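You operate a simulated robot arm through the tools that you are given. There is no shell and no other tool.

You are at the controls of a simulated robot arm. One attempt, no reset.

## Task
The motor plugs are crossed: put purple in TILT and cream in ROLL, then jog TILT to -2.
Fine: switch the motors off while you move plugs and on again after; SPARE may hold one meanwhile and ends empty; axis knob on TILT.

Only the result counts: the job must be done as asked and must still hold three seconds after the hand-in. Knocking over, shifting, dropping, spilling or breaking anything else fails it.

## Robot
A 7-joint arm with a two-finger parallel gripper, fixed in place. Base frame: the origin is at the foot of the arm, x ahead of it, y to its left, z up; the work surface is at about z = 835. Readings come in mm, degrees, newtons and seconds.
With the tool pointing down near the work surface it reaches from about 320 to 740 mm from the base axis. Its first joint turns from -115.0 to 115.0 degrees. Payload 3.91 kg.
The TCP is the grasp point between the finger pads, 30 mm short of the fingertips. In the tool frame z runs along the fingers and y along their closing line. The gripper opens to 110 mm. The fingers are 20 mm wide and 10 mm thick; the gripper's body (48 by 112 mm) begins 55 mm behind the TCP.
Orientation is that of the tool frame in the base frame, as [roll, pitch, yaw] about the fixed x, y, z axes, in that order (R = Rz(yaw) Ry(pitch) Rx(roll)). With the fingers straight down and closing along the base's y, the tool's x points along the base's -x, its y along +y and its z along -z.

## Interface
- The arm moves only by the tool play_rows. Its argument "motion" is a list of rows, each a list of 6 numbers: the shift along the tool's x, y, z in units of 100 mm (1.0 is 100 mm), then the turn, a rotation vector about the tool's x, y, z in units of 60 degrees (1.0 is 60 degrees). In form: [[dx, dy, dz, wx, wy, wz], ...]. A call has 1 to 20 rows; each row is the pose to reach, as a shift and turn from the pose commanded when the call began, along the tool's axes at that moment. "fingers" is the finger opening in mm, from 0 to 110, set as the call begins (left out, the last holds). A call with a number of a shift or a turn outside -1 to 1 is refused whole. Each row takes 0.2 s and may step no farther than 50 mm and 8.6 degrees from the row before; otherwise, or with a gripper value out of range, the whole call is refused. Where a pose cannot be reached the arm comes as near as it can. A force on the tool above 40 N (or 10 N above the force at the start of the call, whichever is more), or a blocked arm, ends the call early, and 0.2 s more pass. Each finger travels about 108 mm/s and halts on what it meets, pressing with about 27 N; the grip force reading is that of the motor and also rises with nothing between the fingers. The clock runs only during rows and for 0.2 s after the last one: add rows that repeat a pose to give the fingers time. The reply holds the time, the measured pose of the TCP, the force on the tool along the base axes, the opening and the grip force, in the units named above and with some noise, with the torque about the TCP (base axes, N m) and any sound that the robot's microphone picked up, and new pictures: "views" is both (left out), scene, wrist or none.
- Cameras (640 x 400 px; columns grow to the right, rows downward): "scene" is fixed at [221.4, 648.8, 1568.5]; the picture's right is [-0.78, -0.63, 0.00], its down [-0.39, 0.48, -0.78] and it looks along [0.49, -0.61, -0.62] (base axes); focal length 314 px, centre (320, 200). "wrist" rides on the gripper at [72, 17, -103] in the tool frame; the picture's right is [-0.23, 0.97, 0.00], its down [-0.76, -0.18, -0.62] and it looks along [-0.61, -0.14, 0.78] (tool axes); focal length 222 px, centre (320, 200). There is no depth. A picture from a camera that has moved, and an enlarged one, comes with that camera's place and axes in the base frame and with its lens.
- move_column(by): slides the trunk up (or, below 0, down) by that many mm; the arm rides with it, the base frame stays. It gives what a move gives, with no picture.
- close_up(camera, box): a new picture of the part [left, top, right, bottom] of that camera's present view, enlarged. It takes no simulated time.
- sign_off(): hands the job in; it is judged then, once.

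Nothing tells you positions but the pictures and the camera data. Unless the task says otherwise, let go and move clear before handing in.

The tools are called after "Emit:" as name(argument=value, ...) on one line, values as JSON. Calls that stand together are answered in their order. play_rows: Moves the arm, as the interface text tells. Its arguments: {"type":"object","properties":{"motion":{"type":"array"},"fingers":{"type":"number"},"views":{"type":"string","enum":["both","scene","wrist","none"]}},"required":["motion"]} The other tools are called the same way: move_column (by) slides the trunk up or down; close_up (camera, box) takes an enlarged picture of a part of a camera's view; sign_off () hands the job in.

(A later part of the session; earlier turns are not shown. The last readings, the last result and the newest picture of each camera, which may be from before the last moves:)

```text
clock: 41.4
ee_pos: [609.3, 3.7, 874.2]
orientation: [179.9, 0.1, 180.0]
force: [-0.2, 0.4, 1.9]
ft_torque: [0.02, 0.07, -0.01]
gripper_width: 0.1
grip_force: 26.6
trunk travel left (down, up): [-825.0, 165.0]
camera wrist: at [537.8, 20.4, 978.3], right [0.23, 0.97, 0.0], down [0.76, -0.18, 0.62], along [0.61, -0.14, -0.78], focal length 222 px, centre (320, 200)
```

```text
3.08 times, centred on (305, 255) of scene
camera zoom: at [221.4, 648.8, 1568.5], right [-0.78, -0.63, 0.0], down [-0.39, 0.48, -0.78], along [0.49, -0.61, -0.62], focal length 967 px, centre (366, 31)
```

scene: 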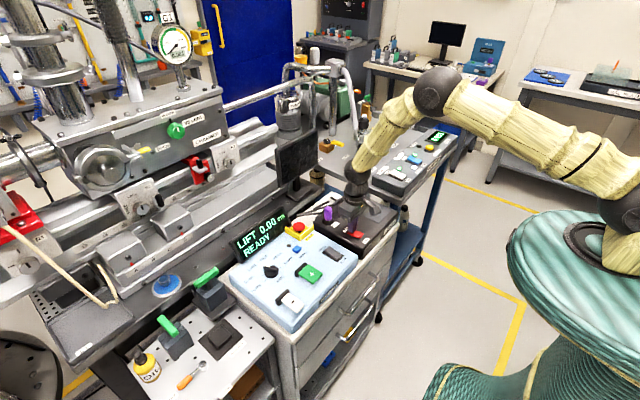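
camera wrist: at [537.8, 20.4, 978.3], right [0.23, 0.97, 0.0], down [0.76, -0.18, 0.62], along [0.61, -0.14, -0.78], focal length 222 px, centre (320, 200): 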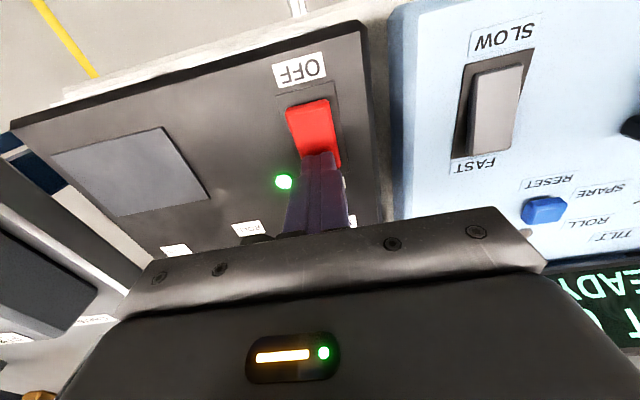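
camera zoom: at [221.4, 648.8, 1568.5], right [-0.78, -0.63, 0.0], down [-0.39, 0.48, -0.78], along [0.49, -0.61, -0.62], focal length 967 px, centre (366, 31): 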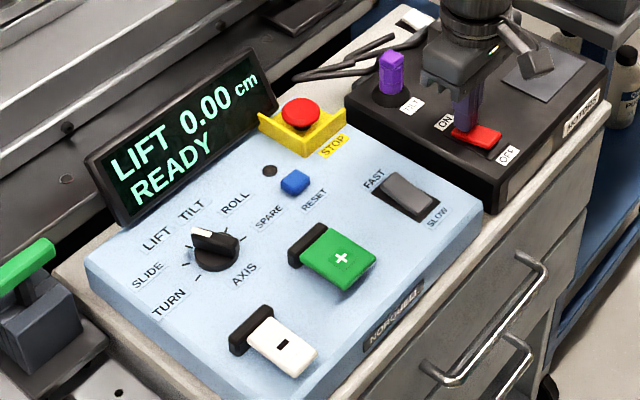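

The display reads READY and the motor LED is green. Next I rise and move over the blue panel to look closely at the axis knob and jog buttons.

Emit:
play_rows(motion=[[0, 0, -0.3, 0, 0, 0], [0, 0, -0.7, 0, 0, 0], [0, 0.1, -1.0, 0, 0, 0], [0, 0.4, -1.0, 0, 0, 0], [0, 0.7, -1.0, 0, 0, 0], [0, 1.0, -1.0, 0, 0, 0]], fingers=0, views="none")

Emit:
play_rows(motion=[[0, 0.4, -0.1, 0, 0, 0], [0, 0.7, -0.1, 0, 0, 0], [0, 1.0, -0.1, 0, 0, 0]], views="none")

Emit:
play_rows(motion=[[0, 0.4, 0, 0, 0, 0], [0, 0.65, 0, 0, 0, 0], [0, 0.65, 0, 0, 0, 0]], views="both")

Emit:
close_up(camera="wrist", box=[100, 0, 340, 200])

Emit:
close_up(camera="wrist", box=[240, 0, 480, 200])

Emit:
close_up(camera="scene", box=[235, 240, 345, 330])

```text
clock: 42.8
ee_pos: [606.4, 105.9, 974.2]
orientation: [-179.9, 0.0, 179.9]
force: [-0.8, -0.5, -0.1]
ft_torque: [-0.02, 0.01, 0.01]
gripper_width: 0.0
grip_force: 27.0
trunk travel left (down, up): [-825.0, 165.0]
```

```text
clock: 43.6
ee_pos: [608.3, 206.3, 983.6]
orientation: [180.0, 0.0, 180.0]
force: [-0.1, -0.4, -0.6]
ft_torque: [-0.02, -0.03, -0.01]
gripper_width: 0.0
grip_force: 27.0
trunk travel left (down, up): [-825.0, 165.0]
```

```text
clock: 44.4
ee_pos: [608.9, 272.0, 982.5]
orientation: [180.0, 0.0, -179.9]
force: [0.4, 0.6, 0.1]
ft_torque: [-0.03, 0.01, -0.01]
gripper_width: 0.0
grip_force: 26.9
trunk travel left (down, up): [-825.0, 165.0]
camera wrist: at [537.1, 287.4, 1086.7], right [0.23, 0.97, 0.0], down [0.76, -0.18, 0.62], along [0.61, -0.14, -0.78], focal length 222 px, centre (320, 200)
```

scene: 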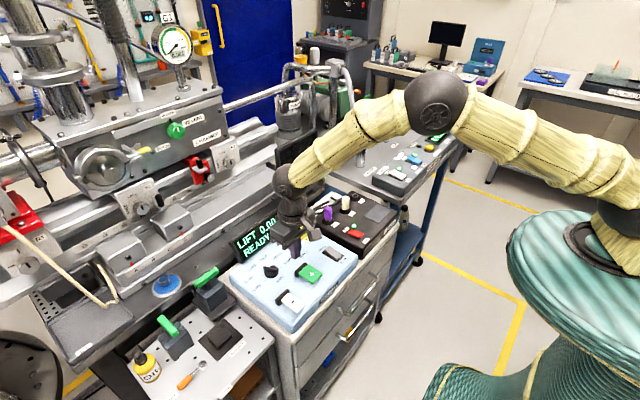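
wrist: 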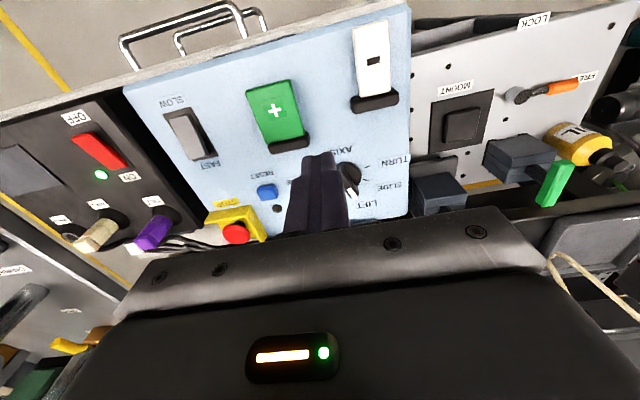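

```text
2.00 times, centred on (220, 100) of wrist
camera zoom: at [537.1, 287.4, 1086.7], right [0.23, 0.97, 0.0], down [0.76, -0.18, 0.62], along [0.61, -0.14, -0.78], focal length 444 px, centre (520, 400)
```

zoom: 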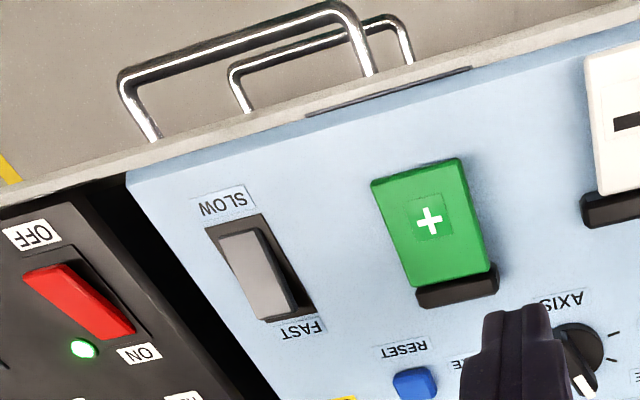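

```text
2.00 times, centred on (360, 100) of wrist
camera zoom: at [537.1, 287.4, 1086.7], right [0.23, 0.97, 0.0], down [0.76, -0.18, 0.62], along [0.61, -0.14, -0.78], focal length 444 px, centre (240, 400)
```

zoom: 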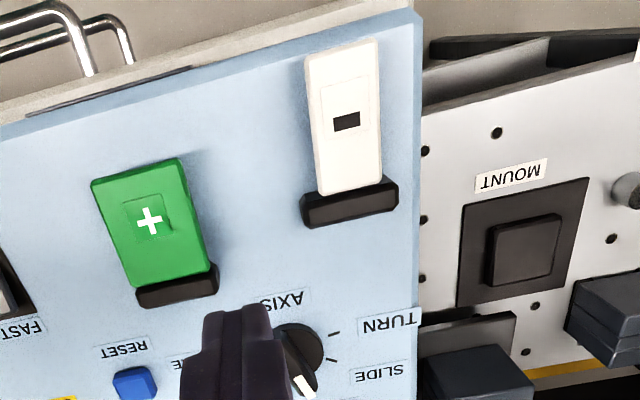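

```text
4.44 times, centred on (290, 285) of scene
camera zoom: at [221.4, 648.8, 1568.5], right [-0.78, -0.63, 0.0], down [-0.39, 0.48, -0.78], along [0.49, -0.61, -0.62], focal length 1397 px, centre (453, -178)
```

zoom: 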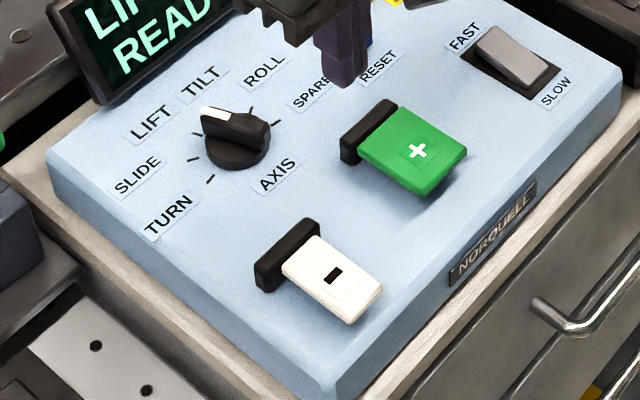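

The knob is at about (695,286), pointing at LIFT (+20°), and TILT is one step clockwise (about 40°). The minus paddle is at about (572,326,855). I'll go over the knob with the gripper yawed along its bar and check whether it can be reached.

Emit:
play_rows(motion=[[-0.2, 0.04, 0.1, 0, 0, -0.11], [-0.4, 0.08, 0.2, 0, 0, -0.22], [-0.6, 0.12, 0.3, 0, 0, -0.333], [-0.78, 0.146, 0.5, 0, 0, -0.333], [-0.78, 0.146, 0.5, 0, 0, -0.333], [-0.78, 0.146, 0.5, 0, 0, -0.333]], fingers=60, views="both")

Emit:
close_up(camera="wrist", box=[200, 60, 440, 220])

Emit:
close_up(camera="scene", box=[235, 215, 325, 290])

```text
clock: 45.8
ee_pos: [688.0, 285.3, 932.5]
orientation: [-180.0, 0.1, -160.0]
force: [-0.4, 0.1, 0.1]
ft_torque: [0.0, 0.03, -0.03]
gripper_width: 60.2
grip_force: 0.0
trunk travel left (down, up): [-825.0, 165.0]
camera wrist: at [613.8, 275.1, 1036.5], right [-0.12, 0.99, 0.0], down [0.78, 0.09, 0.62], along [0.62, 0.07, -0.78], focal length 222 px, centre (320, 200)
```

scene: 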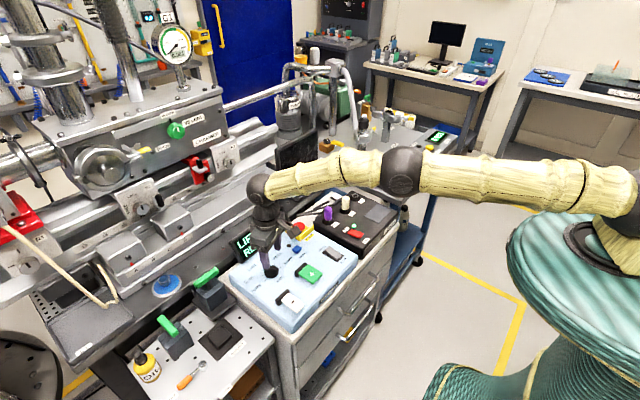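
wrist: 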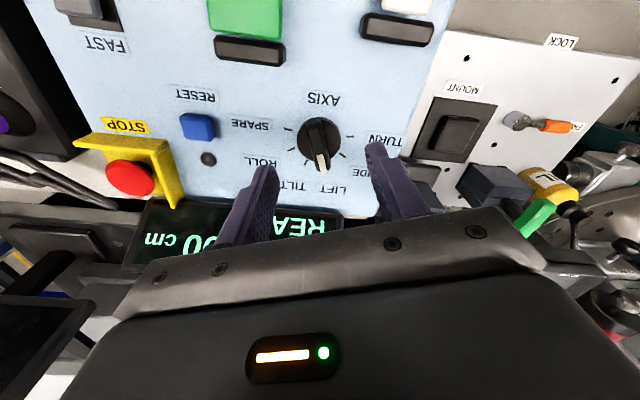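

```text
2.50 times, centred on (320, 140) of wrist
camera zoom: at [613.8, 275.1, 1036.5], right [-0.12, 0.99, 0.0], down [0.78, 0.09, 0.62], along [0.62, 0.07, -0.78], focal length 555 px, centre (320, 350)
```

zoom: 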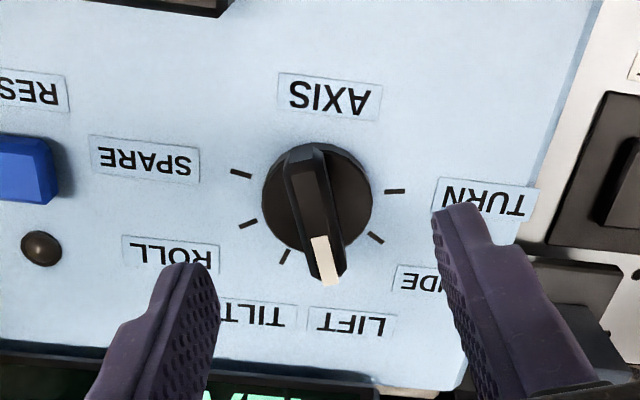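

```text
5.33 times, centred on (280, 252) of scene
camera zoom: at [221.4, 648.8, 1568.5], right [-0.78, -0.63, 0.0], down [-0.39, 0.48, -0.78], along [0.49, -0.61, -0.62], focal length 1676 px, centre (533, -80)
```

zoom: 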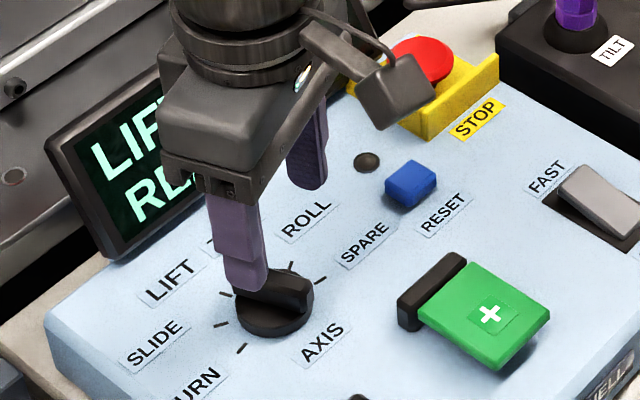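

The knob is reachable, and this gives a good view: centre about (697,285), detents 40° apart. I'll narrow the fingers, centre them over the bar and come down partway.

Emit:
play_rows(motion=[[-0.01, -0.02, 0.12, 0, 0, 0], [-0.01, -0.02, 0.25, 0, 0, 0], [-0.01, -0.02, 0.35, 0, 0, 0], [-0.01, -0.02, 0.435, 0, 0, 0], [-0.01, -0.02, 0.435, 0, 0, 0]], fingers=44, views="both")

Emit:
close_up(camera="wrist", box=[200, 60, 440, 220])

Emit:
close_up(camera="scene", box=[240, 240, 310, 290])

```text
clock: 47.0
ee_pos: [687.8, 282.5, 889.0]
orientation: [-180.0, 0.0, -160.0]
force: [1.1, -0.5, -0.2]
ft_torque: [0.0, 0.04, 0.0]
gripper_width: 44.0
grip_force: 0.1
trunk travel left (down, up): [-825.0, 165.0]
camera wrist: at [614.8, 273.2, 993.9], right [-0.12, 0.99, 0.0], down [0.78, 0.09, 0.62], along [0.62, 0.07, -0.78], focal length 222 px, centre (320, 200)
```

scene: 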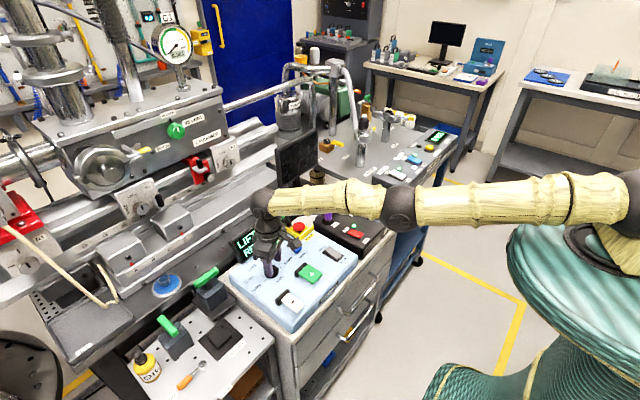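
wrist: 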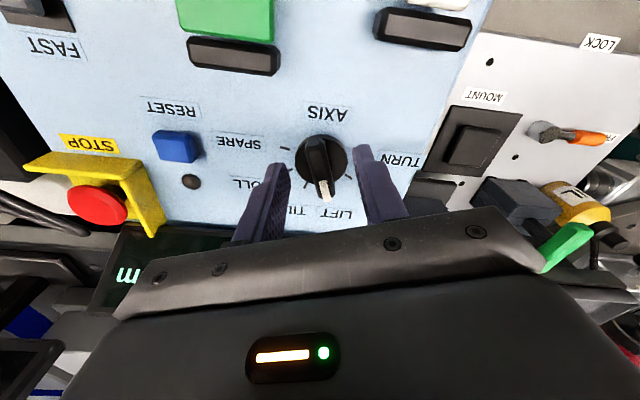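

```text
2.50 times, centred on (320, 140) of wrist
camera zoom: at [614.8, 273.2, 993.9], right [-0.12, 0.99, 0.0], down [0.78, 0.09, 0.62], along [0.62, 0.07, -0.78], focal length 555 px, centre (320, 350)
```

zoom: 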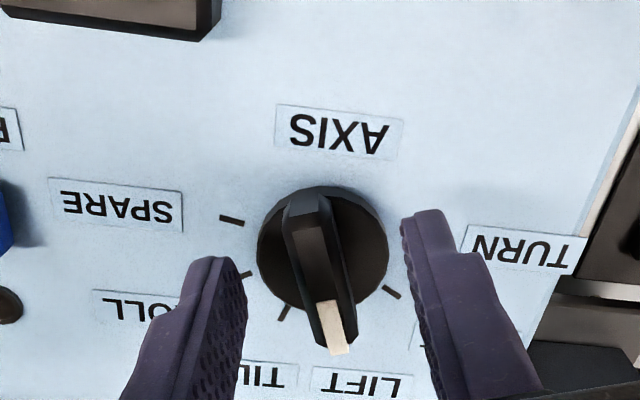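

```text
8.00 times, centred on (275, 265) of scene
camera zoom: at [221.4, 648.8, 1568.5], right [-0.78, -0.63, 0.0], down [-0.39, 0.48, -0.78], along [0.49, -0.61, -0.62], focal length 2515 px, centre (680, -320)
```

zoom: 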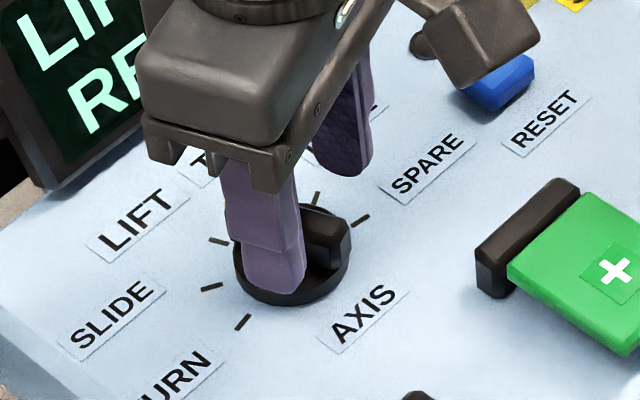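

The bar is well between the fingers. I'll lower another 7 mm and close on it.

Emit:
play_rows(motion=[[0, 0, 0.03, 0, 0, 0], [0, 0, 0.055, 0, 0, 0], [0, 0, 0.075, 0, 0, 0], [0, 0, 0.075, 0, 0, 0]], fingers=44, views="none")

Emit:
play_rows(motion=[[0, 0, 0, 0, 0, 0], [0, 0, 0, 0, 0, 0], [0, 0, 0, 0, 0, 0]], fingers=0, views="both")

Emit:
close_up(camera="wrist", box=[200, 60, 440, 220])

Emit:
close_up(camera="scene", box=[240, 240, 310, 290])

```text
clock: 48.0
ee_pos: [685.8, 280.5, 884.8]
orientation: [180.0, 0.0, -160.0]
force: [-0.2, -0.7, 0.4]
ft_torque: [0.02, 0.01, 0.02]
gripper_width: 44.0
grip_force: 0.0
out of reach, approached as far as the arm can: row 3, 4
trunk travel left (down, up): [-825.0, 165.0]
```

```text
clock: 48.8
ee_pos: [686.2, 280.5, 884.8]
orientation: [179.9, 0.1, -160.1]
force: [2.1, -8.7, 0.7]
ft_torque: [-0.42, -0.02, -0.13]
gripper_width: 13.7
grip_force: 44.6
trunk travel left (down, up): [-825.0, 165.0]
camera wrist: at [613.5, 270.9, 988.9], right [-0.12, 0.99, 0.0], down [0.78, 0.09, 0.62], along [0.62, 0.07, -0.78], focal length 222 px, centre (320, 200)
```

scene: 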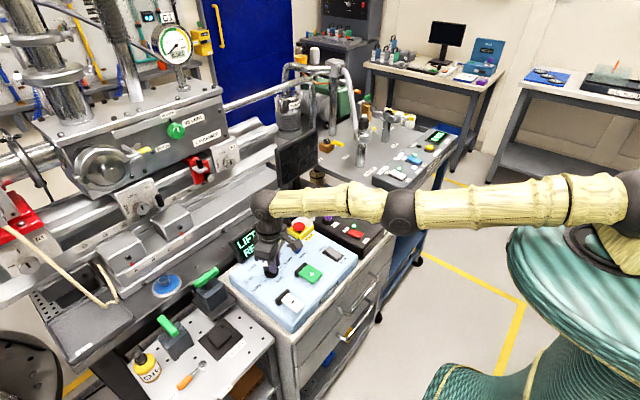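
wrist: 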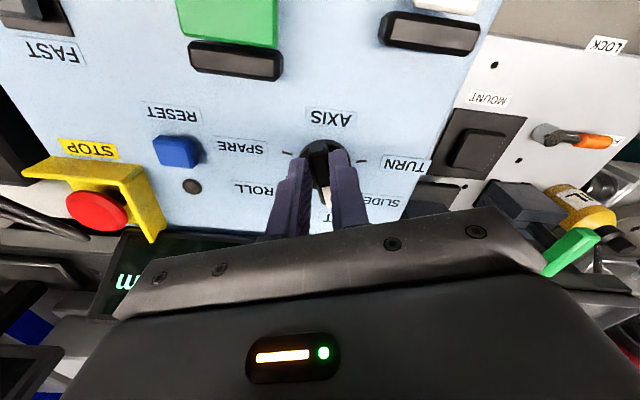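

```text
2.50 times, centred on (320, 140) of wrist
camera zoom: at [613.5, 270.9, 988.9], right [-0.12, 0.99, 0.0], down [0.78, 0.09, 0.62], along [0.62, 0.07, -0.78], focal length 555 px, centre (320, 350)
```

zoom: 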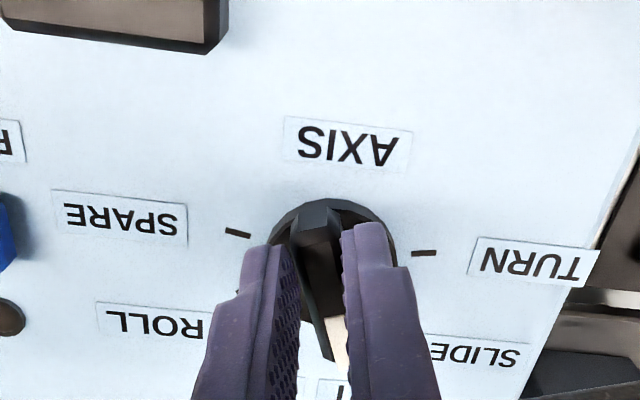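

```text
8.00 times, centred on (275, 265) of scene
camera zoom: at [221.4, 648.8, 1568.5], right [-0.78, -0.63, 0.0], down [-0.39, 0.48, -0.78], along [0.49, -0.61, -0.62], focal length 2515 px, centre (680, -320)
```

zoom: 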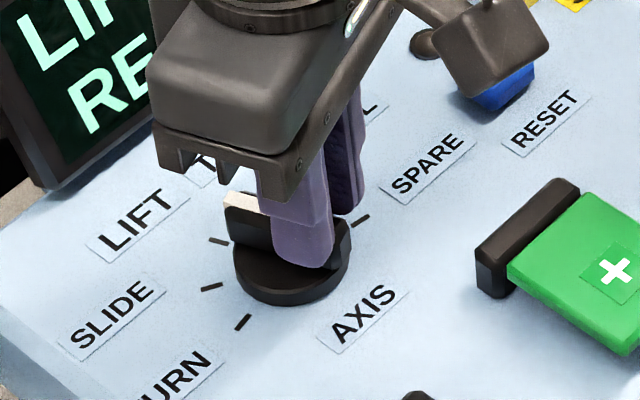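

The arm is at its reach limit here, about 741 mm at this height, and reach grows with relative height. I'll let go, rise and lower the trunk to gain margin before turning the knob.

Emit:
play_rows(motion=[[0, 0, 0, 0, 0, 0], [0, 0, 0, 0, 0, 0], [0, 0, -0.3, 0, 0, 0], [0, 0, -0.65, 0, 0, 0], [0, 0, -1.0, 0, 0, 0], [0, 0, -1.0, 0, 0, 0]], fingers=44, views="both")

Emit:
close_up(camera="scene", box=[225, 215, 345, 310])

```text
clock: 50.2
ee_pos: [698.0, 287.8, 983.4]
orientation: [180.0, -0.2, -160.0]
force: [-0.6, -0.2, 0.3]
ft_torque: [-0.03, 0.01, 0.01]
gripper_width: 44.1
grip_force: 0.3
out of reach, approached as far as the arm can: row 3, 4, 5, 6
trunk travel left (down, up): [-825.0, 165.0]
camera wrist: at [624.3, 278.5, 1088.4], right [-0.12, 0.99, 0.0], down [0.78, 0.09, 0.62], along [0.62, 0.07, -0.78], focal length 222 px, centre (320, 200)
```

scene: 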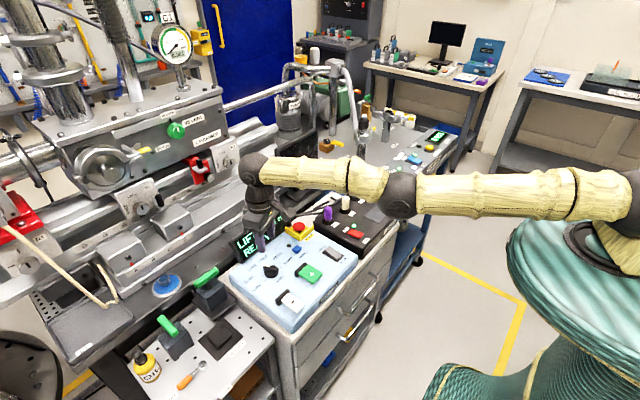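
wrist: 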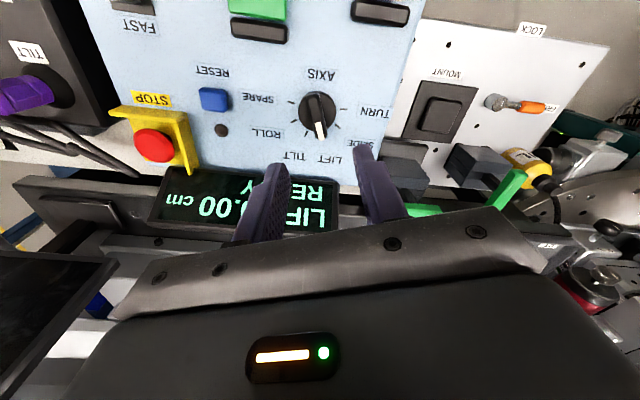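

```text
4.21 times, centred on (285, 262) of scene
camera zoom: at [221.4, 648.8, 1568.5], right [-0.78, -0.63, 0.0], down [-0.39, 0.48, -0.78], along [0.49, -0.61, -0.62], focal length 1324 px, centre (467, -63)
```

zoom: 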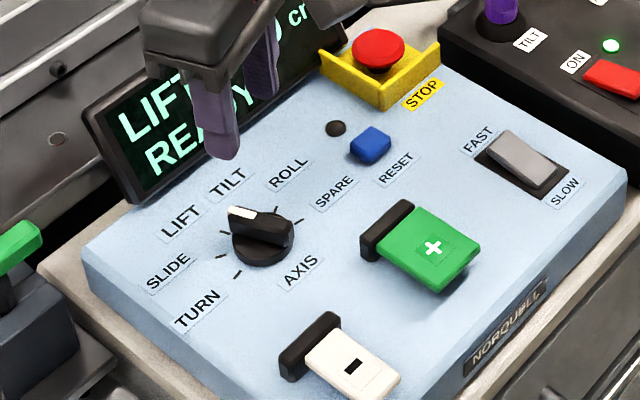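

The knob is untouched, still at LIFT. I'll pull back inward, then lower the trunk.

Emit:
play_rows(motion=[[0.1, 0, 0, 0, 0, 0], [0.25, 0, 0, 0, 0, 0], [0.25, 0, 0, 0, 0, 0]], views="none")

Emit:
move_column(by=-60)

```text
clock: 51.0
ee_pos: [696.5, 287.8, 981.3]
orientation: [-180.0, -0.1, -160.0]
force: [0.3, -0.9, -0.6]
ft_torque: [0.0, 0.0, 0.0]
gripper_width: 44.0
grip_force: 0.1
out of reach, approached as far as the arm can: row 1, 2, 3
trunk travel left (down, up): [-825.0, 165.0]
```

```text
clock: 52.0
ee_pos: [697.8, 288.5, 922.2]
orientation: [179.9, -0.2, -160.1]
force: [-0.1, -0.2, 0.5]
ft_torque: [0.02, 0.0, 0.0]
gripper_width: 44.1
grip_force: 0.0
trunk travel left (down, up): [-765.0, 225.0]
```

The arm is stretched straight and the small retreat barely registered. I'll retreat further inward to bend the elbow.

Emit:
play_rows(motion=[[0.2, 0, 0, 0, 0, 0], [0.5, 0, 0, 0, 0, 0], [0.8, 0, -0.05, 0, 0, 0], [0.8, 0, -0.05, 0, 0, 0]], views="both")

```text
clock: 53.0
ee_pos: [697.6, 289.1, 922.3]
orientation: [-180.0, -0.2, -160.0]
force: [-0.3, -0.2, -0.4]
ft_torque: [0.01, -0.03, -0.02]
gripper_width: 43.8
grip_force: 0.2
out of reach, approached as far as the arm can: row 1, 2, 3, 4
trunk travel left (down, up): [-765.0, 225.0]
camera wrist: at [623.9, 279.0, 1026.4], right [-0.12, 0.99, 0.0], down [0.78, 0.09, 0.62], along [0.62, 0.07, -0.78], focal length 222 px, centre (320, 200)
```

scene: 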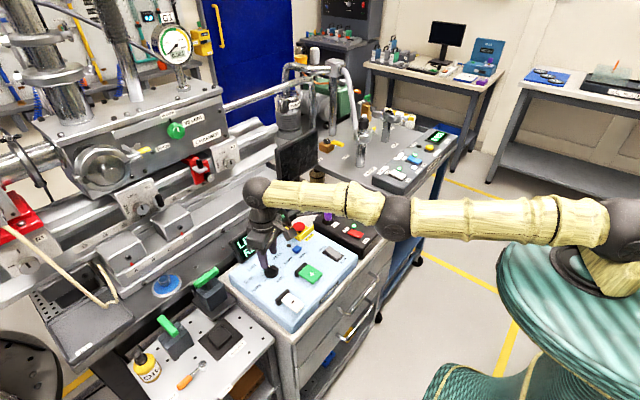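
wrist: 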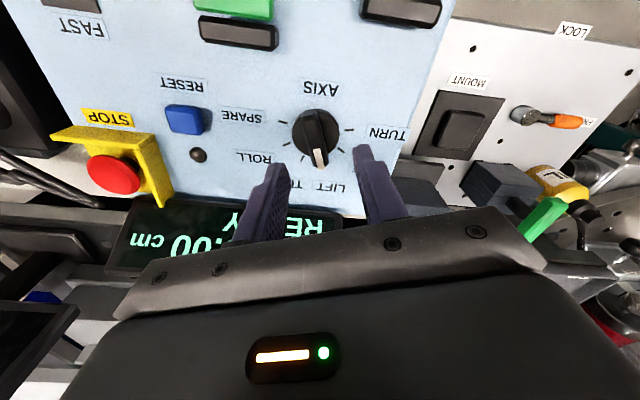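

Radial retreat stalls at the straight elbow. Moving down should flex it, so I'll raise the trunk for room first and then command down and inward together.

Emit:
move_column(by=100)

Emit:
play_rows(motion=[[0.1, 0, 0.2, 0, 0, 0], [0.2, 0, 0.4, 0, 0, 0], [0.4, 0, 0.6, 0, 0, 0], [0.4, 0, 0.6, 0, 0, 0]], views="none")

```text
clock: 54.3
ee_pos: [698.2, 288.6, 1020.6]
orientation: [-179.9, -0.1, -160.0]
force: [-0.2, 0.4, -0.1]
ft_torque: [-0.03, 0.0, 0.03]
gripper_width: 43.9
grip_force: 0.1
trunk travel left (down, up): [-865.0, 125.0]
```

```text
clock: 55.3
ee_pos: [688.2, 287.3, 957.3]
orientation: [-180.0, -0.1, -159.9]
force: [0.2, 0.0, -0.3]
ft_torque: [-0.01, 0.02, -0.03]
gripper_width: 43.8
grip_force: 0.0
out of reach, approached as far as the arm can: row 1, 2, 3, 4
trunk travel left (down, up): [-865.0, 125.0]
```

It's still stuck at the stretched pose. I'll try untwisting the yaw while moving sideways and inward at this safe height.

Emit:
play_rows(motion=[[0.2, -0.2, 0, 0, 0, 0.11], [0.5, -0.4, 0, 0, 0, 0.22], [0.8, -0.6, 0, 0, 0, 0.333], [1.0, -0.9, 0, 0, 0, 0.333], [1.0, -0.9, 0, 0, 0, 0.333]], views="scene")

```text
clock: 56.5
ee_pos: [718.6, 196.7, 941.0]
orientation: [-179.8, -0.1, -179.9]
force: [-0.4, 1.0, 0.1]
ft_torque: [-0.04, 0.01, 0.03]
gripper_width: 44.1
grip_force: 0.0
out of reach, approached as far as the arm can: row 1, 2, 3, 4, 5
trunk travel left (down, up): [-865.0, 125.0]
```

scene: 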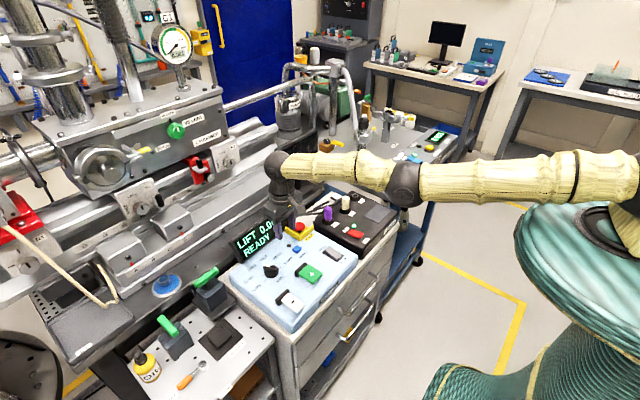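

The stall matches a straight-elbow singularity: vertical and radial commands don't use the elbow, but a tool tilt should. I'll tilt the fingers slightly inward while moving inward and up in free space.

Emit:
play_rows(motion=[[0.2, 0, -0.1, 0, 0.07, 0], [0.4, 0, -0.2, 0, 0.14, 0], [0.6, 0, -0.2, 0, 0.21, 0], [0.6, 0, -0.2, 0, 0.28, 0], [0.6, 0, -0.2, 0, 0.28, 0]], views="scene")

```text
clock: 57.7
ee_pos: [661.7, 197.7, 959.9]
orientation: [-179.9, -17.1, 179.9]
force: [0.1, 0.6, 0.3]
ft_torque: [0.01, -0.01, 0.01]
gripper_width: 44.0
grip_force: 0.0
out of reach, approached as far as the arm can: row 1, 2, 3, 4, 5
trunk travel left (down, up): [-865.0, 125.0]
```

scene: 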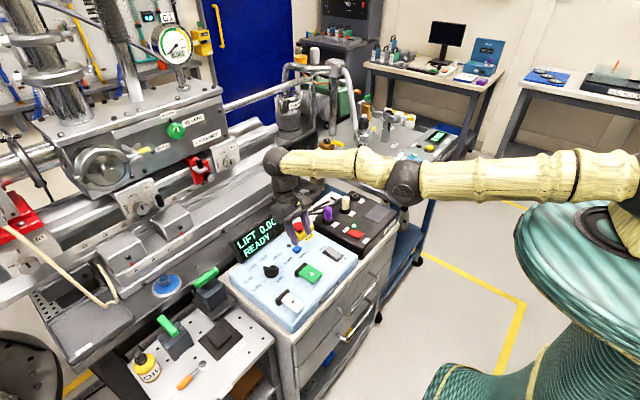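

The wrist tilted but the elbow is still straight. I'll tilt back to vertical while moving inward, which drives the elbow the other way.

Emit:
play_rows(motion=[[0.2, 0, 0, 0, -0.1, 0], [0.4, 0, 0, 0, -0.2, 0], [0.6, 0, 0.1, 0, -0.28, 0], [0.8, 0, 0.1, 0, -0.28, 0], [0.8, 0, 0.1, 0, -0.28, 0]], views="scene")

```text
clock: 58.9
ee_pos: [706.1, 239.3, 949.2]
orientation: [-180.0, -0.1, -180.0]
force: [-0.2, 0.5, -0.2]
ft_torque: [-0.02, -0.01, 0.03]
gripper_width: 43.9
grip_force: 0.1
out of reach, approached as far as the arm can: row 1, 2, 3, 4, 5
trunk travel left (down, up): [-865.0, 125.0]
```

scene: 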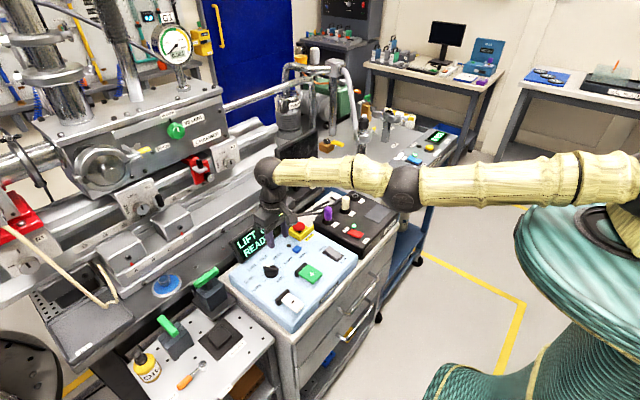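

The elbow has probably slipped slightly past straight and sits at its limit, so inward targets push it the wrong way. I'll command outward with an inward finger tilt to cross back, then inward.

Emit:
play_rows(motion=[[-0.3, 0, 0, 0, 0, 0], [-0.5, 0, 0, 0, 0.1, 0], [-0.5, 0, 0, 0, 0.2, 0], [-0.5, 0, 0, 0, 0.3, 0], [-0.5, 0, 0, 0, 0.4, 0]], views="none")

Emit:
play_rows(motion=[[0.2, 0, 0, 0, 0, 0], [0.5, 0, 0, 0, 0, 0], [0.8, 0, 0, 0, 0, 0], [0.8, 0, 0, 0, 0, 0]], views="scene")

```text
clock: 60.1
ee_pos: [641.2, 192.5, 995.3]
orientation: [-180.0, -24.4, 180.0]
force: [0.3, -0.1, 0.7]
ft_torque: [-0.01, 0.01, -0.02]
gripper_width: 44.1
grip_force: 0.1
out of reach, approached as far as the arm can: row 1, 2, 3, 4, 5
trunk travel left (down, up): [-865.0, 125.0]
```

```text
clock: 61.1
ee_pos: [640.0, 211.1, 1013.8]
orientation: [-179.9, -24.2, 180.0]
force: [-0.3, 0.2, 0.4]
ft_torque: [-0.02, 0.0, -0.01]
gripper_width: 44.1
grip_force: 0.0
out of reach, approached as far as the arm can: row 1, 2, 3, 4
trunk travel left (down, up): [-865.0, 125.0]
```

scene: 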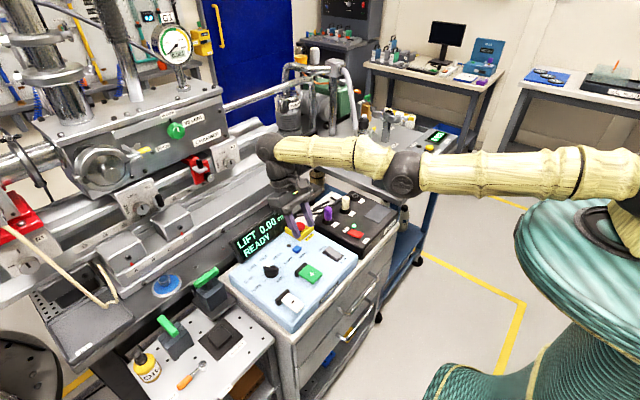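

The elbow does look slightly bent the wrong way. I'll bring the tool back to vertical while pulling outward to straighten it, and check the radius.

Emit:
play_rows(motion=[[-0.3, 0, -0.1, 0, -0.1, 0], [-0.6, 0, -0.2, 0, -0.2, 0], [-0.9, 0, -0.3, 0, -0.3, 0], [-1.0, 0, -0.4, 0, -0.4, 0], [-1.0, 0, -0.4, 0, -0.4, 0], [-1.0, 0, -0.4, 0, -0.4, 0]], views="scene")

```text
clock: 62.5
ee_pos: [731.5, 203.8, 1013.4]
orientation: [-179.9, 0.1, -180.0]
force: [0.0, 0.6, -0.8]
ft_torque: [0.01, -0.01, 0.0]
gripper_width: 44.0
grip_force: 0.1
out of reach, approached as far as the arm can: row 1, 2, 3, 4, 5, 6
trunk travel left (down, up): [-865.0, 125.0]
```

scene: 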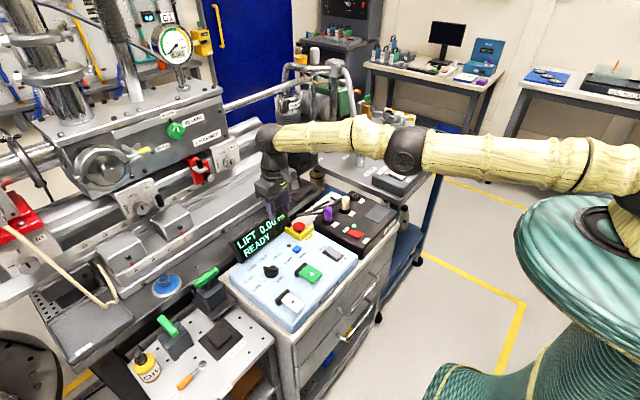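

The radius grew, so the elbow is now straight. Now I'll try inward.

Emit:
play_rows(motion=[[0.2, 0, 0, 0, 0, 0], [0.5, 0, 0, 0, 0, 0], [0.8, 0, 0, 0, 0, 0], [0.8, 0, 0, 0, 0, 0]], views="none")

```text
clock: 63.5
ee_pos: [648.4, 202.9, 1013.1]
orientation: [180.0, -0.1, -180.0]
force: [0.2, 0.1, -0.6]
ft_torque: [0.01, -0.02, 0.01]
gripper_width: 43.7
grip_force: 0.0
trunk travel left (down, up): [-865.0, 125.0]
```

It's unstuck and tracking exactly again. Now I'll lower the trunk in stages, raising the arm in between, so the knob sits well inside reach.

Emit:
move_column(by=-80)

Emit:
play_rows(motion=[[0, 0, -0.3, 0, 0, 0], [0, 0, -0.65, 0, 0, 0], [0, 0, -1.0, 0, 0, 0], [0, 0, -1.0, 0, 0, 0]], views="scene")

Emit:
move_column(by=-90)

```text
clock: 64.7
ee_pos: [649.5, 202.5, 932.1]
orientation: [180.0, -0.1, 180.0]
force: [0.6, 0.3, 0.4]
ft_torque: [-0.02, -0.01, 0.03]
gripper_width: 44.2
grip_force: 0.1
trunk travel left (down, up): [-785.0, 205.0]
```

```text
clock: 65.7
ee_pos: [652.5, 202.7, 1033.8]
orientation: [180.0, -0.1, -180.0]
force: [-0.7, -0.2, 0.7]
ft_torque: [0.0, 0.01, 0.0]
gripper_width: 43.9
grip_force: 0.1
trunk travel left (down, up): [-785.0, 205.0]
```

scene: 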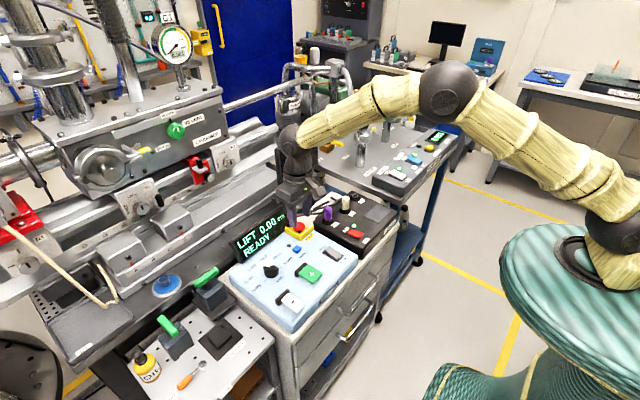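

```text
clock: 67.0
ee_pos: [651.0, 203.8, 943.1]
orientation: [-180.0, -0.1, -180.0]
force: [-0.7, 0.3, -1.2]
ft_torque: [0.0, 0.03, 0.0]
gripper_width: 44.0
grip_force: 0.0
trunk travel left (down, up): [-695.0, 295.0]
```

The elbow is up with good margin now. I'll return over the knob with 20° yaw.

Emit:
play_rows(motion=[[-0.1, 0.25, 0, 0, 0, -0.11], [-0.2, 0.5, 0, 0, 0, -0.22], [-0.3, 0.7, 0, 0, 0, -0.333], [-0.39, 0.785, 0.1, 0, 0, -0.333], [-0.39, 0.785, 0.3, 0, 0, -0.333], [-0.39, 0.785, 0.5, 0, 0, -0.333], [-0.39, 0.785, 0.5, 0, 0, -0.333]], fingers=44, views="both")

Emit:
close_up(camera="wrist", box=[200, 60, 440, 220])

Emit:
close_up(camera="scene", box=[240, 240, 310, 290])

```text
clock: 68.5
ee_pos: [688.9, 280.5, 892.6]
orientation: [180.0, -0.1, -160.0]
force: [-0.1, -0.6, -0.2]
ft_torque: [0.04, 0.01, -0.03]
gripper_width: 44.2
grip_force: 0.1
trunk travel left (down, up): [-695.0, 295.0]
camera wrist: at [616.1, 271.6, 997.3], right [-0.12, 0.99, 0.0], down [0.78, 0.09, 0.62], along [0.62, 0.07, -0.78], focal length 222 px, centre (320, 200)
```

scene: 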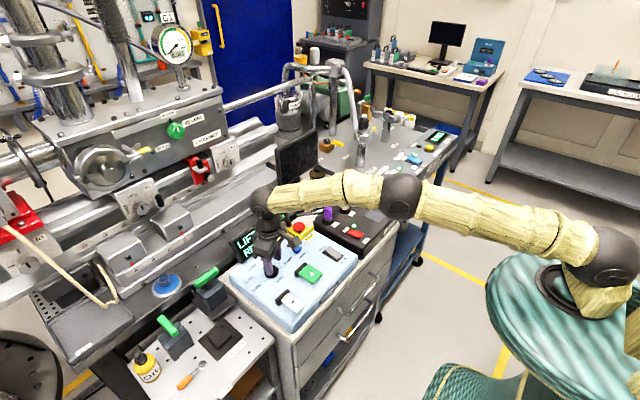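
wrist: 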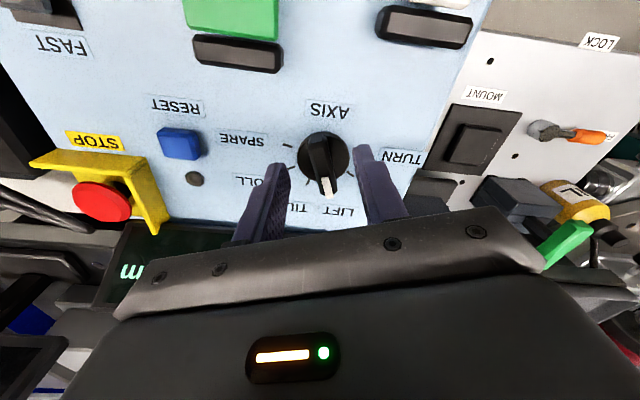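

```text
2.50 times, centred on (320, 140) of wrist
camera zoom: at [616.1, 271.6, 997.3], right [-0.12, 0.99, 0.0], down [0.78, 0.09, 0.62], along [0.62, 0.07, -0.78], focal length 555 px, centre (320, 350)
```

zoom: 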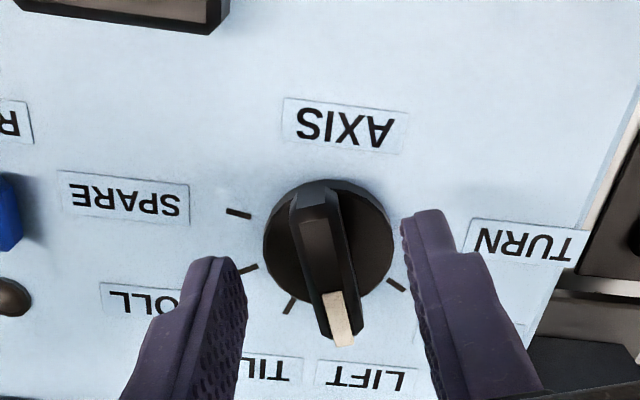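

```text
8.00 times, centred on (275, 265) of scene
camera zoom: at [221.4, 648.8, 1568.5], right [-0.78, -0.63, 0.0], down [-0.39, 0.48, -0.78], along [0.49, -0.61, -0.62], focal length 2515 px, centre (680, -320)
```

zoom: 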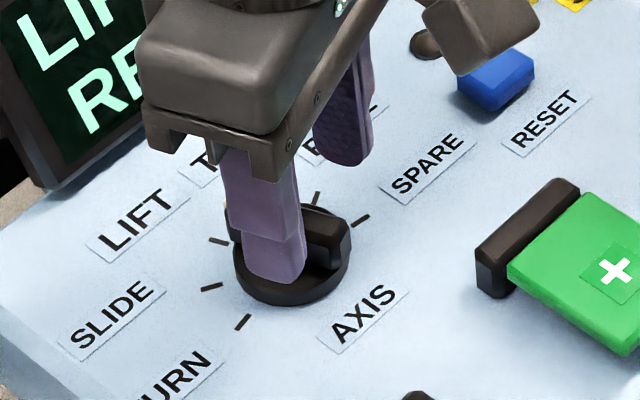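

The bar is centred between the fingers. I'll lower 10 mm and grip it.

Emit:
play_rows(motion=[[0, 0, 0.04, 0, 0, 0], [0, 0, 0.08, 0, 0, 0], [0, 0, 0.105, 0, 0, 0], [0, 0, 0.105, 0, 0, 0]], fingers=44, views="none")

Emit:
play_rows(motion=[[0, 0, 0, 0, 0, 0], [0, 0, 0, 0, 0, 0], [0, 0, 0, 0, 0, 0]], fingers=0, views="both")

Emit:
close_up(camera="wrist", box=[200, 60, 440, 220])

Emit:
close_up(camera="scene", box=[240, 240, 310, 290])

```text
clock: 69.5
ee_pos: [689.6, 281.8, 883.2]
orientation: [179.9, -0.1, -160.0]
force: [0.1, 0.8, -0.1]
ft_torque: [0.04, 0.0, -0.02]
gripper_width: 43.8
grip_force: 0.1
trunk travel left (down, up): [-695.0, 295.0]
```

```text
clock: 70.3
ee_pos: [690.1, 281.2, 881.4]
orientation: [-180.0, -0.1, -160.0]
force: [0.5, -2.7, -0.2]
ft_torque: [-0.03, -0.16, 0.01]
gripper_width: 13.7
grip_force: 44.4
trunk travel left (down, up): [-695.0, 295.0]
camera wrist: at [616.7, 271.9, 986.9], right [-0.12, 0.99, 0.0], down [0.78, 0.09, 0.62], along [0.62, 0.07, -0.78], focal length 222 px, centre (320, 200)
```

scene: 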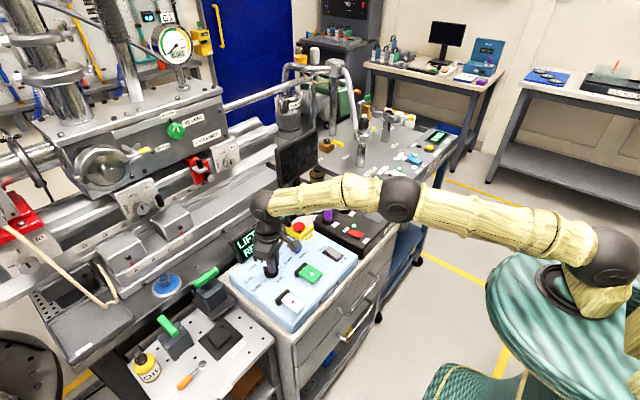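
wrist: 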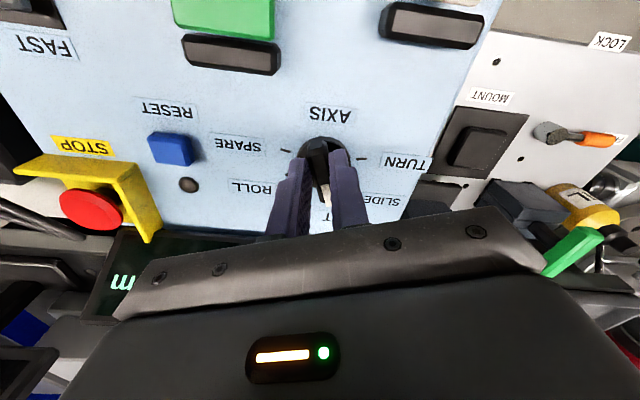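

```text
2.50 times, centred on (320, 140) of wrist
camera zoom: at [616.7, 271.9, 986.9], right [-0.12, 0.99, 0.0], down [0.78, 0.09, 0.62], along [0.62, 0.07, -0.78], focal length 555 px, centre (320, 350)
```

zoom: 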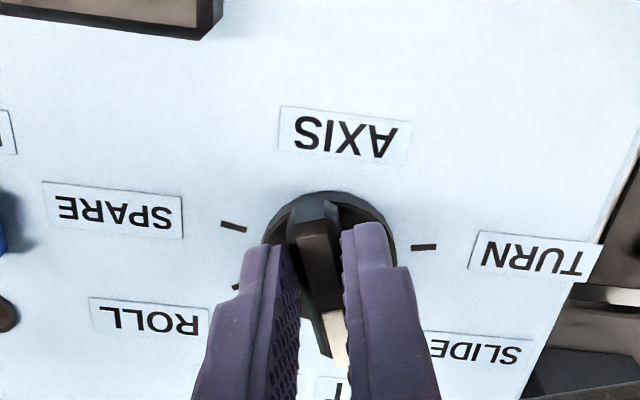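

```text
8.00 times, centred on (275, 265) of scene
camera zoom: at [221.4, 648.8, 1568.5], right [-0.78, -0.63, 0.0], down [-0.39, 0.48, -0.78], along [0.49, -0.61, -0.62], focal length 2515 px, centre (680, -320)
```

zoom: 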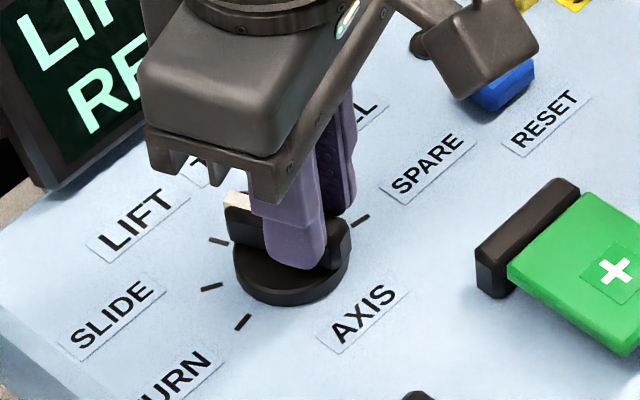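

The bar is gripped at 13.7 mm. Now I turn it 40° clockwise about the knob axis, in 8° steps.

Emit:
play_rows(motion=[[0, 0.0084, 0, 0, 0, 0.1333], [-0.002, 0.0166, 0, 0, 0, 0.2667], [-0.0048, 0.0245, 0, 0, 0, 0.4], [-0.0087, 0.032, 0, 0, 0, 0.5333], [-0.014, 0.0385, 0, 0, 0, 0.6667], [-0.014, 0.0385, 0, 0, 0, 0.6667], [-0.014, 0.0385, 0, 0, 0, 0.6667]], views="both")

Emit:
close_up(camera="wrist", box=[200, 60, 440, 220])

Emit:
close_up(camera="scene", box=[225, 215, 325, 290])

```text
clock: 72.0
ee_pos: [689.1, 288.4, 882.9]
orientation: [180.0, -0.1, 159.9]
force: [0.1, 22.2, 2.0]
ft_torque: [0.86, 0.41, 0.22]
gripper_width: 14.0
grip_force: 44.8
trunk travel left (down, up): [-695.0, 295.0]
camera wrist: at [628.2, 328.5, 986.9], right [0.55, 0.84, 0.0], down [0.66, -0.43, 0.62], along [0.52, -0.34, -0.78], focal length 222 px, centre (320, 200)
```

scene: 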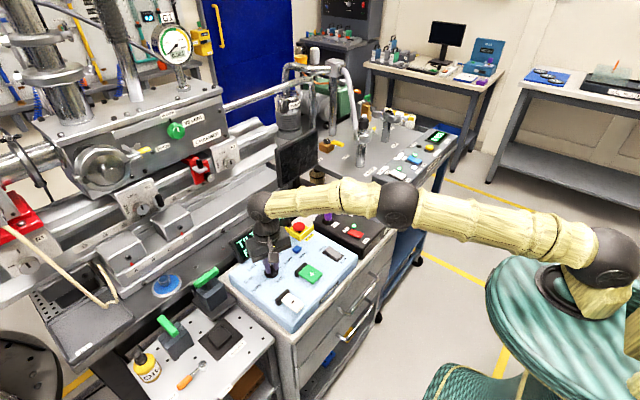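
wrist: 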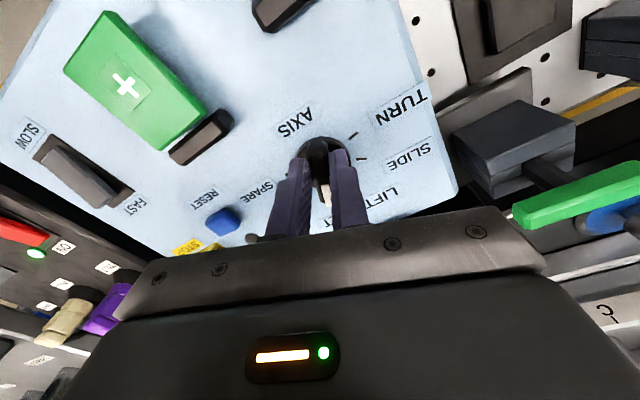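

```text
2.50 times, centred on (320, 140) of wrist
camera zoom: at [628.2, 328.5, 986.9], right [0.55, 0.84, 0.0], down [0.66, -0.43, 0.62], along [0.52, -0.34, -0.78], focal length 555 px, centre (320, 350)
```

zoom: 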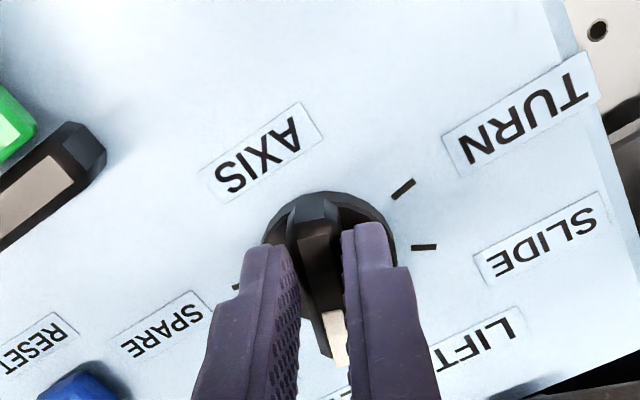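

```text
5.33 times, centred on (275, 252) of scene
camera zoom: at [221.4, 648.8, 1568.5], right [-0.78, -0.63, 0.0], down [-0.39, 0.48, -0.78], along [0.49, -0.61, -0.62], focal length 1676 px, centre (560, -80)
```

zoom: 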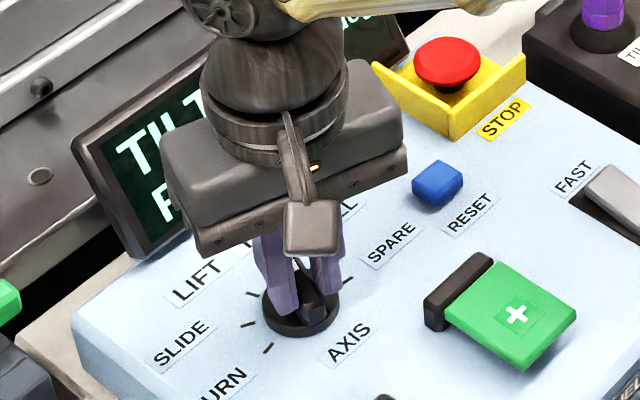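

The display now shows TILT. I'll release the knob and rise straight up, then look at the result.

Emit:
play_rows(motion=[[0, 0, 0, 0, 0, 0], [0, 0, 0, 0, 0, 0], [0, 0, -0.3, 0, 0, 0], [0, 0, -0.65, 0, 0, 0], [0, 0, -0.65, 0, 0, 0]], fingers=44, views="both")

Emit:
close_up(camera="wrist", box=[200, 60, 440, 220])

Emit:
close_up(camera="scene", box=[225, 210, 345, 320])

```text
clock: 73.2
ee_pos: [690.8, 284.0, 948.5]
orientation: [-179.9, 0.0, 160.0]
force: [0.7, 1.4, -1.0]
ft_torque: [-0.01, 0.01, 0.02]
gripper_width: 44.0
grip_force: 0.1
trunk travel left (down, up): [-695.0, 295.0]
camera wrist: at [628.8, 325.7, 1052.6], right [0.55, 0.84, 0.0], down [0.66, -0.43, 0.62], along [0.52, -0.34, -0.78], focal length 222 px, centre (320, 200)
```

scene: 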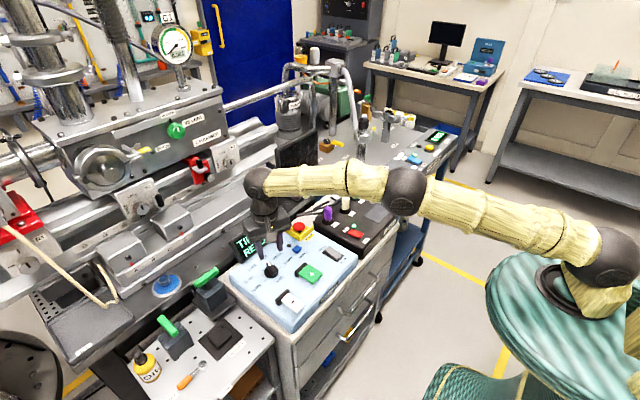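
wrist: 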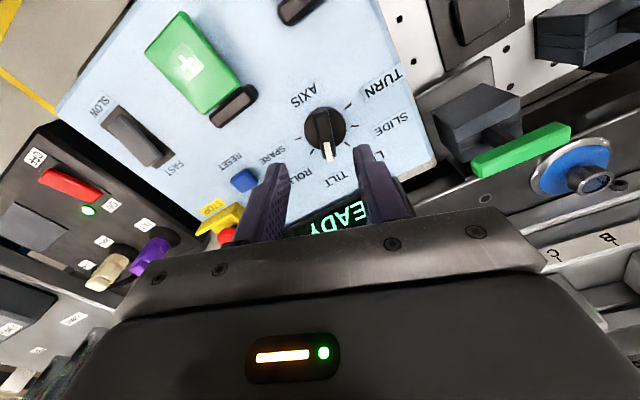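

```text
2.50 times, centred on (320, 140) of wrist
camera zoom: at [628.8, 325.7, 1052.6], right [0.55, 0.84, 0.0], down [0.66, -0.43, 0.62], along [0.52, -0.34, -0.78], focal length 555 px, centre (320, 350)
```

zoom: 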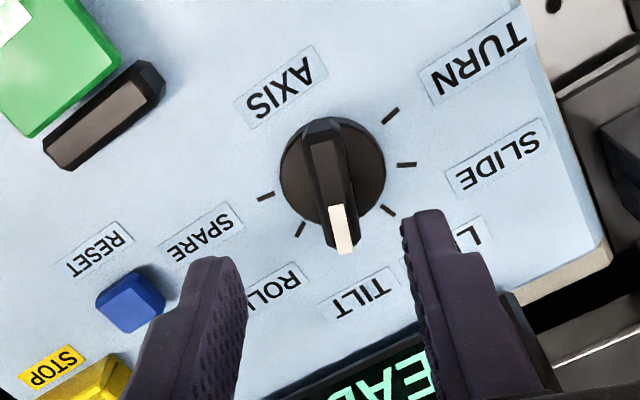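

```text
3.64 times, centred on (285, 265) of scene
camera zoom: at [221.4, 648.8, 1568.5], right [-0.78, -0.63, 0.0], down [-0.39, 0.48, -0.78], along [0.49, -0.61, -0.62], focal length 1143 px, centre (447, -36)
```

zoom: 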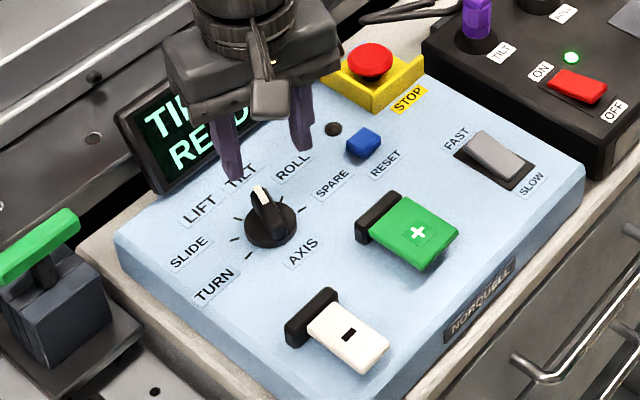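

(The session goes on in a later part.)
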